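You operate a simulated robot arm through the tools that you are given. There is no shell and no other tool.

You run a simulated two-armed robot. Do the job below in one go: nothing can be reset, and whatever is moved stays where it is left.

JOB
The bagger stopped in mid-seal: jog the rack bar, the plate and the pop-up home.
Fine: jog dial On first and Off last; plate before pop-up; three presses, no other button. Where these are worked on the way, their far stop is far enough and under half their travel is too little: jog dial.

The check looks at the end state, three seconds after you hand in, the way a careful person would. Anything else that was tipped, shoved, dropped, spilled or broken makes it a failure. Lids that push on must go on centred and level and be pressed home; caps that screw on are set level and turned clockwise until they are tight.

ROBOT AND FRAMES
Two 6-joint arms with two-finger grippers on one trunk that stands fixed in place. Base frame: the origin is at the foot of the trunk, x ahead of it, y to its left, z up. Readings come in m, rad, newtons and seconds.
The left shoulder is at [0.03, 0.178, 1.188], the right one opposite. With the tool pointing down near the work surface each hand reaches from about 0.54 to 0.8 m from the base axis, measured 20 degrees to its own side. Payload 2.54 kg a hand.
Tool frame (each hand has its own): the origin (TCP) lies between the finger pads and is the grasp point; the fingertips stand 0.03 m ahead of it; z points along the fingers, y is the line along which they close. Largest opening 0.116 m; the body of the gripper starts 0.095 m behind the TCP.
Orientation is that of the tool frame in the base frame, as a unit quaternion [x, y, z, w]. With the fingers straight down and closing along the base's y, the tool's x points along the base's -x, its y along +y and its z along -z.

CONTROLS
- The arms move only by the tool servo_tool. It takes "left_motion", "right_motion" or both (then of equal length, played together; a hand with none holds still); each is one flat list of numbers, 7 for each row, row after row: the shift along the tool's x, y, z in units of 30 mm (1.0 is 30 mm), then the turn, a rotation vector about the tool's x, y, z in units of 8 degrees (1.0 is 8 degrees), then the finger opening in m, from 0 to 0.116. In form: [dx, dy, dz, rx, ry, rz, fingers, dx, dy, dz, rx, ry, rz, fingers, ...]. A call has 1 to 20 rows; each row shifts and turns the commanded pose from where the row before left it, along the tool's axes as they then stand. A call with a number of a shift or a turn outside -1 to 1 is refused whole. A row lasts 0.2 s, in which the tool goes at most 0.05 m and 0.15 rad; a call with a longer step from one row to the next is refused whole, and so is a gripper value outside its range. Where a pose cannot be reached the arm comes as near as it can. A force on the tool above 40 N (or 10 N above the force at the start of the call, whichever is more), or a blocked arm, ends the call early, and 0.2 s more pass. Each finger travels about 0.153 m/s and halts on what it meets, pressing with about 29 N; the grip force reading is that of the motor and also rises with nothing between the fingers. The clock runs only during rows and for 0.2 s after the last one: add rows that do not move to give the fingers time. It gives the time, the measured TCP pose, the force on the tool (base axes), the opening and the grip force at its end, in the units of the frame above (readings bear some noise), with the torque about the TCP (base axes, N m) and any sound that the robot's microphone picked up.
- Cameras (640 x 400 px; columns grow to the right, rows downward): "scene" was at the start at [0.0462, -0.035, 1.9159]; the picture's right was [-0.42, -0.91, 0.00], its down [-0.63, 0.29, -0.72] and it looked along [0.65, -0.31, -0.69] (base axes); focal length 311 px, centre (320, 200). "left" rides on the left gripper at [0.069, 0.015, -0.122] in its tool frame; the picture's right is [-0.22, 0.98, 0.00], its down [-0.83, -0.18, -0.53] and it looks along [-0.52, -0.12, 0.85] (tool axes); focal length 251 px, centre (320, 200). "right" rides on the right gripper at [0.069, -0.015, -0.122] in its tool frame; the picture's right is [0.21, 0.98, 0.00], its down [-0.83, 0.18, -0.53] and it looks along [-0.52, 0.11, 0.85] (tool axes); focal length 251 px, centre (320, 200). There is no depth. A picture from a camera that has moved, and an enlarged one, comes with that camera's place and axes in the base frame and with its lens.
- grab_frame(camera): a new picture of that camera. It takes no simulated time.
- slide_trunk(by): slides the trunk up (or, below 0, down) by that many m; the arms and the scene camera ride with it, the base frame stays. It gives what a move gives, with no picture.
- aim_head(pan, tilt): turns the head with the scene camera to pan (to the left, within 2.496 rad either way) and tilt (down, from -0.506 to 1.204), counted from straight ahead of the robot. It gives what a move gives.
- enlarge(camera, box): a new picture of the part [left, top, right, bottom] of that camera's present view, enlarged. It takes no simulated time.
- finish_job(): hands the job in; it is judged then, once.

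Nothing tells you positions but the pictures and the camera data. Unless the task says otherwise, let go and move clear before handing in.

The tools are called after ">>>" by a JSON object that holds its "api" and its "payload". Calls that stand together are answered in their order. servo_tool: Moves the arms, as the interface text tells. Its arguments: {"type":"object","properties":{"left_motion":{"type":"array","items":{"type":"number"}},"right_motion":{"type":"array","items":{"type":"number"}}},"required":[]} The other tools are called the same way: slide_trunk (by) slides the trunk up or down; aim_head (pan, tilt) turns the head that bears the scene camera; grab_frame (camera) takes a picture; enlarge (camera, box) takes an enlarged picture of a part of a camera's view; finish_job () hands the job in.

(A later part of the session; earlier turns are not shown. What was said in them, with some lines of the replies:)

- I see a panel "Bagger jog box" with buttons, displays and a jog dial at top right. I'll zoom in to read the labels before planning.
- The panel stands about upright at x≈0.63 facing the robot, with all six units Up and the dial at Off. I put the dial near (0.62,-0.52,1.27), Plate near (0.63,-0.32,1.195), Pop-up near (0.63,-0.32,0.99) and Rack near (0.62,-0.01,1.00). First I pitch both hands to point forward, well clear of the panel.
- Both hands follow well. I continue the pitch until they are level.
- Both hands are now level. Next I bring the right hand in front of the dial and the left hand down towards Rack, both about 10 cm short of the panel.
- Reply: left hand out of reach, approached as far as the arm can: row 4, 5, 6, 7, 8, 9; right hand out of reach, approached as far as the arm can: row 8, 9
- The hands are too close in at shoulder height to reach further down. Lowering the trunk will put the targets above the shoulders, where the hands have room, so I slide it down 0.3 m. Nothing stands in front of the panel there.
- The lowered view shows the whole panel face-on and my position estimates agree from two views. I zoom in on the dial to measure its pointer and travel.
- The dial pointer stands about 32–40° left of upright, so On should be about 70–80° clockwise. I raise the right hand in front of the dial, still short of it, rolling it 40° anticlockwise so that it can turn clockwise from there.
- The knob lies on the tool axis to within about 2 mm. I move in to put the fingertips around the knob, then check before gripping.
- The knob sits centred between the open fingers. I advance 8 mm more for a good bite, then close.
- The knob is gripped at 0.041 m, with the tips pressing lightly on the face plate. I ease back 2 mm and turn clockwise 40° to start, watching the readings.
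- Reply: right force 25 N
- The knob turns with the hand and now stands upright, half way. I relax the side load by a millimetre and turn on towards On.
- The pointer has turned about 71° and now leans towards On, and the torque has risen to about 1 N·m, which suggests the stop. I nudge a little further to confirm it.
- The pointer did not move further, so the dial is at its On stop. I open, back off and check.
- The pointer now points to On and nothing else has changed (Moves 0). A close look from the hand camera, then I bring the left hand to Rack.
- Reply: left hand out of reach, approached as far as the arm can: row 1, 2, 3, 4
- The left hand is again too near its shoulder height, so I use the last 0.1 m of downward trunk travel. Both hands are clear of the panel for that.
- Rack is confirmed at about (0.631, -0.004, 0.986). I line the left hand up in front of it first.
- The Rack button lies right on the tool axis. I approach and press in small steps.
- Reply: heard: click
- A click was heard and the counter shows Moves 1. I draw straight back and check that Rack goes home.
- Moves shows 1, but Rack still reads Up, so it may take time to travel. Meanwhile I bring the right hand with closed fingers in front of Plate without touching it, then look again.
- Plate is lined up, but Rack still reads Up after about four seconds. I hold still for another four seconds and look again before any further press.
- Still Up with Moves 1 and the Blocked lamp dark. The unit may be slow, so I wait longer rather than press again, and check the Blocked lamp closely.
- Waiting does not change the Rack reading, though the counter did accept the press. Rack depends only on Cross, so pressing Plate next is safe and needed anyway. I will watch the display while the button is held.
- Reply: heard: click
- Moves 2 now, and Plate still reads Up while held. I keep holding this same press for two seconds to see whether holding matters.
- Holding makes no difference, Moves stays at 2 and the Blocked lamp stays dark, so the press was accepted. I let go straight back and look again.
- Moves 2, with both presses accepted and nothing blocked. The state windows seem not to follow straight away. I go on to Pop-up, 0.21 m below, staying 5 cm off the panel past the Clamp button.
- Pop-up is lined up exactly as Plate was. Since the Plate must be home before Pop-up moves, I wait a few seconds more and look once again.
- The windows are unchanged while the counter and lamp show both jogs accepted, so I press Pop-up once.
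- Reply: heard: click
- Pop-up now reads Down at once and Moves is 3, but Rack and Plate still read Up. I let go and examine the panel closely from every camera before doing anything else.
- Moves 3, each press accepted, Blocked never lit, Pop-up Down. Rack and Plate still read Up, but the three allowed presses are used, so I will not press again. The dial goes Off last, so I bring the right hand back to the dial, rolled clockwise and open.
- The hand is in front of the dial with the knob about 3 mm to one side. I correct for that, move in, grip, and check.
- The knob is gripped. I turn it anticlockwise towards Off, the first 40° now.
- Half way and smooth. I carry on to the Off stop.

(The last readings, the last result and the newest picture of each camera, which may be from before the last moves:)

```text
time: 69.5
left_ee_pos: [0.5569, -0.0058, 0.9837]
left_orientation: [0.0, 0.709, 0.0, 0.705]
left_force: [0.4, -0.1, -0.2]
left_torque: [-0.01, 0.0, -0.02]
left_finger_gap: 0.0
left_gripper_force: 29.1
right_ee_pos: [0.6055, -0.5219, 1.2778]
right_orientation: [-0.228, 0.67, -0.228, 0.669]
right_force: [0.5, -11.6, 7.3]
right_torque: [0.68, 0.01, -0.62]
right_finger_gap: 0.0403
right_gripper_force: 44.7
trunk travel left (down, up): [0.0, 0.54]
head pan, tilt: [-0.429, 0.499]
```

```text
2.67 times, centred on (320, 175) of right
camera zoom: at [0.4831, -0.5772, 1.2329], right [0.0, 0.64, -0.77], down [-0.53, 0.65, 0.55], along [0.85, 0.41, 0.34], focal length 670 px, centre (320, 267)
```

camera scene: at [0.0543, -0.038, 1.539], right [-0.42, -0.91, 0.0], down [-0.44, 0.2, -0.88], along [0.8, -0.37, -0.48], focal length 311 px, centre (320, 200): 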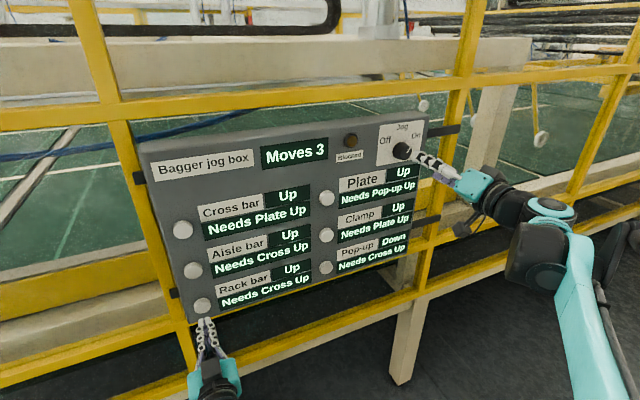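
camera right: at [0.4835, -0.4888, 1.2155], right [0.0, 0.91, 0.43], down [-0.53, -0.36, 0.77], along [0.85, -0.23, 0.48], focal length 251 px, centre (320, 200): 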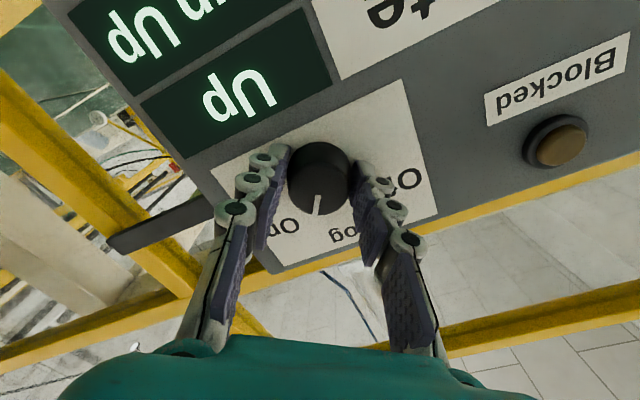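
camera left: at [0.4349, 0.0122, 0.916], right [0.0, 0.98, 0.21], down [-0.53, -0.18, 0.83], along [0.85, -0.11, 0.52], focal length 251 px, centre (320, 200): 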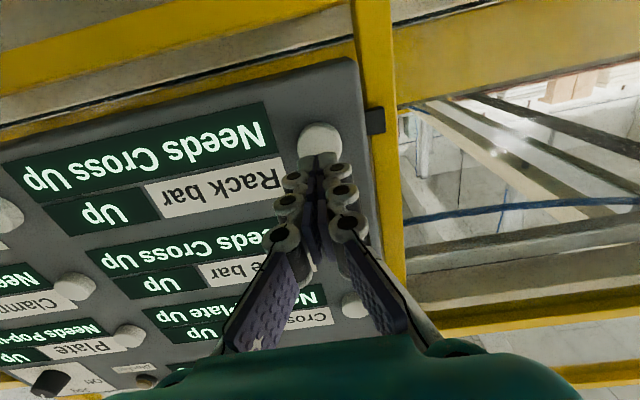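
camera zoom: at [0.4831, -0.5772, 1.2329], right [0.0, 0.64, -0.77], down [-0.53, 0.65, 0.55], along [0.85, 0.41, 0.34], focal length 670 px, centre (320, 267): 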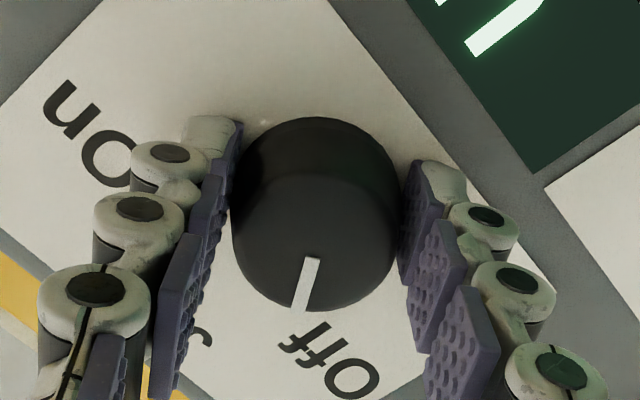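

The pointer is on Off, with torque of about 0.7 N·m, so it has met the stop. I release, back off and inspect the panel.

>>> {"api": "servo_tool", "payload": {"right_motion": [0, 0, 0, 0, 0, 0, 0.05, 0, 0, 0, 0, 0, 0, 0.07, 0, 0, 0, 0, 0, 0, 0.08, 0, 0, 0, 0, 0, 0, 0.08, 0, 0, -0.5, 0, 0, 0, 0.08, 0, 0, -0.7, 0, 0, 0, 0.08, 0, 0, -0.8, 0, 0, 0, 0.08, 0, 0, -0.8, 0, 0, 0, 0.08, 0, 0, -0.8, 0, 0, 0, 0.08, 0, -0.6, 0, 0, 0, 0, 0.08, 0, -0.6, 0, 0, 0, 0, 0.08, 0, 0, 0, 0, 0, 0, 0.08], "left_motion": [0, 0, 0, 0, 0, 0, 0, 0, 0, 0, 0, 0, 0, 0, 0, 0, 0, 0, 0, 0, 0, 0, 0, 0, 0, 0, 0, 0, 0, 0, -0.2, 0, 0, 0, 0, 0, 0, -0.2, 0, 0, 0, 0, 0, 0, -0.2, 0, 0, 0, 0, 0, 0, -0.2, 0, 0, 0, 0, 0, 0, 0, 0, 0, 0, 0, 0, 0, 0, 0, 0, 0, 0, 0, 0, 0, 0, 0, 0, 0, 0, 0, 0, 0, 0, 0, 0]}}

>>> {"api": "enlarge", "payload": {"camera": "scene", "box": [130, 110, 430, 320]}}

>>> {"api": "enlarge", "payload": {"camera": "scene", "box": [330, 110, 440, 180]}}

>>> {"api": "grab_frame", "payload": {"camera": "scene"}}

```text
time: 72.1
left_ee_pos: [0.5331, -0.0052, 0.9848]
left_orientation: [0.0, 0.709, 0.0, 0.705]
left_force: [0.2, 0.2, -0.6]
left_torque: [-0.06, -0.01, 0.01]
left_finger_gap: 0.0
left_gripper_force: 28.1
right_ee_pos: [0.4986, -0.5491, 1.3008]
right_orientation: [-0.229, 0.67, -0.227, 0.669]
right_force: [-0.2, -0.3, -0.3]
right_torque: [-0.04, 0.01, -0.04]
right_finger_gap: 0.08
right_gripper_force: 0.0
trunk travel left (down, up): [0.0, 0.54]
head pan, tilt: [-0.429, 0.499]
```

```text
1.90 times, centred on (280, 215) of scene
camera zoom: at [0.0543, -0.0379, 1.539], right [-0.42, -0.91, 0.0], down [-0.44, 0.2, -0.88], along [0.8, -0.37, -0.48], focal length 593 px, centre (396, 171)
```

zoom: 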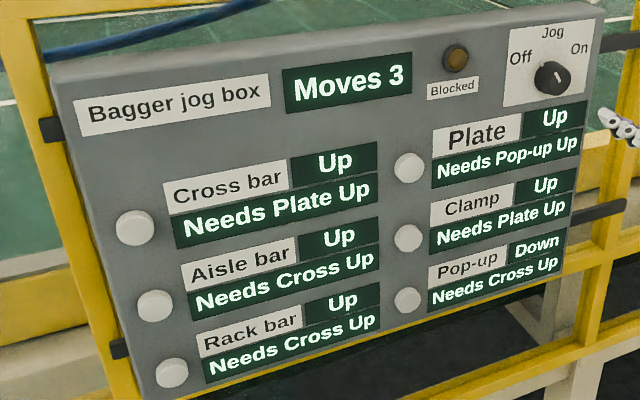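

```text
5.71 times, centred on (385, 145) of scene
camera zoom: at [0.0543, -0.0379, 1.539], right [-0.42, -0.91, 0.0], down [-0.44, 0.2, -0.88], along [0.8, -0.37, -0.48], focal length 1778 px, centre (-51, 514)
```

zoom: 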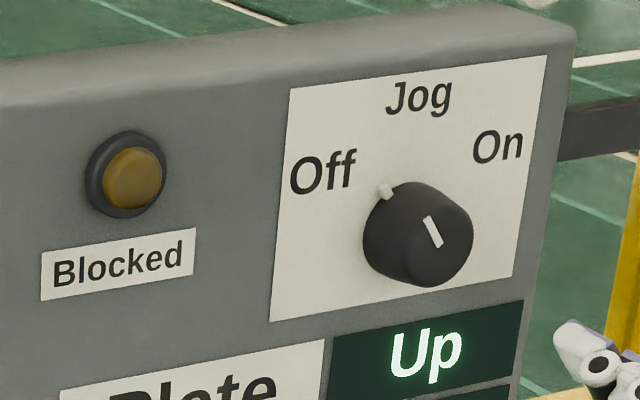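

```text
taken
camera scene: at [0.0543, -0.0379, 1.539], right [-0.42, -0.91, 0.0], down [-0.44, 0.2, -0.88], along [0.8, -0.37, -0.48], focal length 311 px, centre (320, 200)
```

scene: 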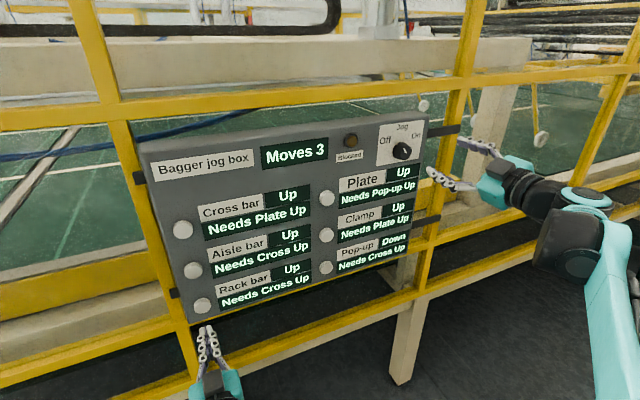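

The dial is back at Off with Moves 3. Because Rack and Plate still read Up, I look around for the machine itself or another indicator before handing in.

>>> {"api": "aim_head", "payload": {"pan": -0.2, "tilt": 0.1}}

>>> {"api": "grab_frame", "payload": {"camera": "scene"}}

>>> {"api": "aim_head", "payload": {"pan": -1.2, "tilt": 0.3}}

>>> {"api": "grab_frame", "payload": {"camera": "scene"}}

>>> {"api": "aim_head", "payload": {"pan": 0.8, "tilt": 0.3}}

>>> {"api": "grab_frame", "payload": {"camera": "scene"}}

>>> {"api": "aim_head", "payload": {"pan": -0.43, "tilt": 0.5}}

>>> {"api": "enlarge", "payload": {"camera": "scene", "box": [130, 110, 430, 320]}}

```text
time: 73.0
left_ee_pos: [0.5324, -0.0057, 0.9849]
left_orientation: [-0.001, 0.709, 0.001, 0.705]
left_force: [0.7, 0.3, -0.2]
left_torque: [-0.01, -0.04, -0.01]
left_finger_gap: 0.0
left_gripper_force: 28.8
right_ee_pos: [0.4977, -0.5499, 1.3002]
right_orientation: [-0.229, 0.67, -0.227, 0.669]
right_force: [0.2, -0.3, 0.3]
right_torque: [0.03, 0.01, -0.02]
right_finger_gap: 0.0798
right_gripper_force: 0.1
trunk travel left (down, up): [0.0, 0.54]
head pan, tilt: [-0.201, 0.099]
```

```text
taken
camera scene: at [0.0618, -0.0186, 1.576], right [-0.2, -0.98, 0.0], down [-0.1, 0.02, -0.99], along [0.97, -0.2, -0.1], focal length 311 px, centre (320, 200)
```

scene: 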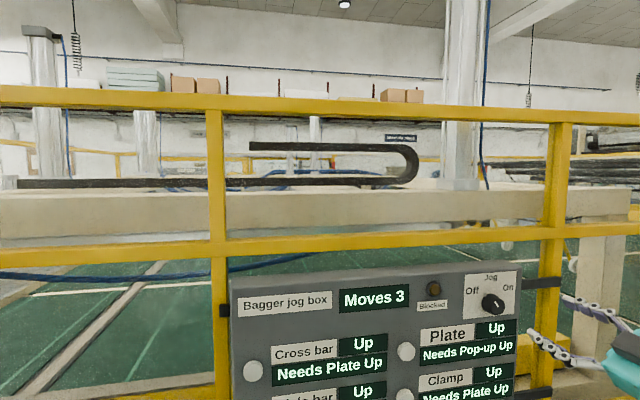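

```text
time: 74.2
left_ee_pos: [0.5325, -0.0058, 0.9846]
left_orientation: [-0.001, 0.709, 0.001, 0.705]
left_force: [0.0, 0.0, 0.2]
left_torque: [-0.02, -0.01, -0.03]
left_finger_gap: 0.0
left_gripper_force: 29.0
right_ee_pos: [0.4988, -0.5491, 1.3013]
right_orientation: [-0.229, 0.67, -0.228, 0.669]
right_force: [-0.3, 0.0, -0.5]
right_torque: [0.02, 0.01, 0.0]
right_finger_gap: 0.0801
right_gripper_force: 0.0
trunk travel left (down, up): [0.0, 0.54]
head pan, tilt: [-1.201, 0.3]
```

```text
taken
camera scene: at [0.0054, -0.0872, 1.5574], right [-0.93, -0.36, 0.0], down [-0.11, 0.28, -0.96], along [0.35, -0.89, -0.3], focal length 311 px, centre (320, 200)
```

scene: 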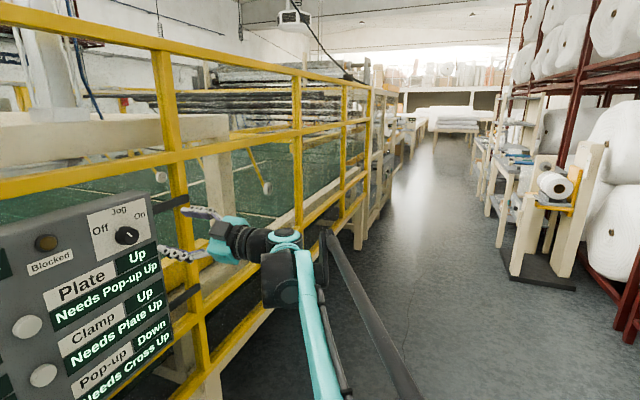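

```text
time: 76.2
left_ee_pos: [0.5323, -0.0048, 0.9843]
left_orientation: [-0.001, 0.708, 0.001, 0.706]
left_force: [-0.1, 0.7, 0.1]
left_torque: [0.03, 0.01, 0.0]
left_finger_gap: 0.0
left_gripper_force: 28.7
right_ee_pos: [0.4979, -0.5478, 1.3015]
right_orientation: [-0.229, 0.67, -0.227, 0.669]
right_force: [-0.2, 0.0, 0.1]
right_torque: [0.0, -0.03, 0.0]
right_finger_gap: 0.08
right_gripper_force: 0.1
trunk travel left (down, up): [0.0, 0.54]
head pan, tilt: [0.799, 0.3]
```

```text
taken
camera scene: at [0.0367, 0.0668, 1.5574], right [0.72, -0.7, 0.0], down [-0.21, -0.21, -0.96], along [0.67, 0.68, -0.3], focal length 311 px, centre (320, 200)
```

scene: 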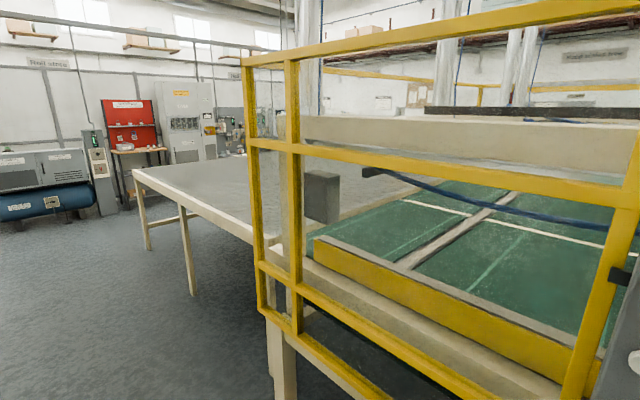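

```text
time: 77.6
left_ee_pos: [0.5329, -0.0047, 0.9848]
left_orientation: [0.0, 0.709, 0.0, 0.705]
left_force: [0.1, -0.6, -0.9]
left_torque: [0.04, 0.0, -0.03]
left_finger_gap: 0.0
left_gripper_force: 28.4
right_ee_pos: [0.4981, -0.549, 1.3017]
right_orientation: [-0.229, 0.67, -0.227, 0.669]
right_force: [0.1, 0.4, -0.5]
right_torque: [0.01, -0.02, -0.02]
right_finger_gap: 0.08
right_gripper_force: 0.1
trunk travel left (down, up): [0.0, 0.54]
head pan, tilt: [-0.429, 0.499]
```

```text
1.90 times, centred on (280, 215) of scene
camera zoom: at [0.0543, -0.038, 1.539], right [-0.42, -0.91, 0.0], down [-0.44, 0.2, -0.88], along [0.8, -0.37, -0.48], focal length 593 px, centre (396, 171)
```

zoom: 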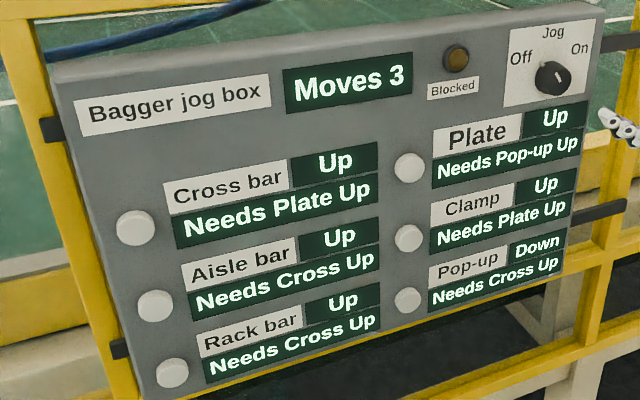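

All three presses registered in the right order (Rack, Plate, Pop-up), with Moves 3 and the Blocked lamp never lit. The dial is back on its Off stop, both hands are clear and nothing else was touched. Rack and Plate read Up before and after their presses, so the panel does not confirm that they moved. A fourth press is ruled out by the job, so I hand in.

>>> {"api": "finish_job", "payload": {}}

```text
The job is handed in.
```

I carried out every step you listed, but the panel doesn't confirm that the rack bar and plate went home. Their windows read "Up" both before and after their presses.

- **Jog dial:** I turned it to its On stop first and back to its Off stop last.
- **Presses:** I pressed rack bar, then plate, then pop-up, once each and no other button. Each press clicked and raised the counter, so it reads Moves 3. The Blocked lamp was off every time I looked.
- **Pop-up:** its window changed from "Up" to "Down" straight away.
- **Rack bar and plate:** waiting didn't change either window, and neither did holding the plate button for two seconds. Either those two windows don't follow the units, or the units didn't move; I couldn't tell which. I didn't press again because you allowed only three presses.

Both hands are clear of the panel, and I saw nothing else disturbed. Check the rack bar and plate on the machine itself before restarting it.
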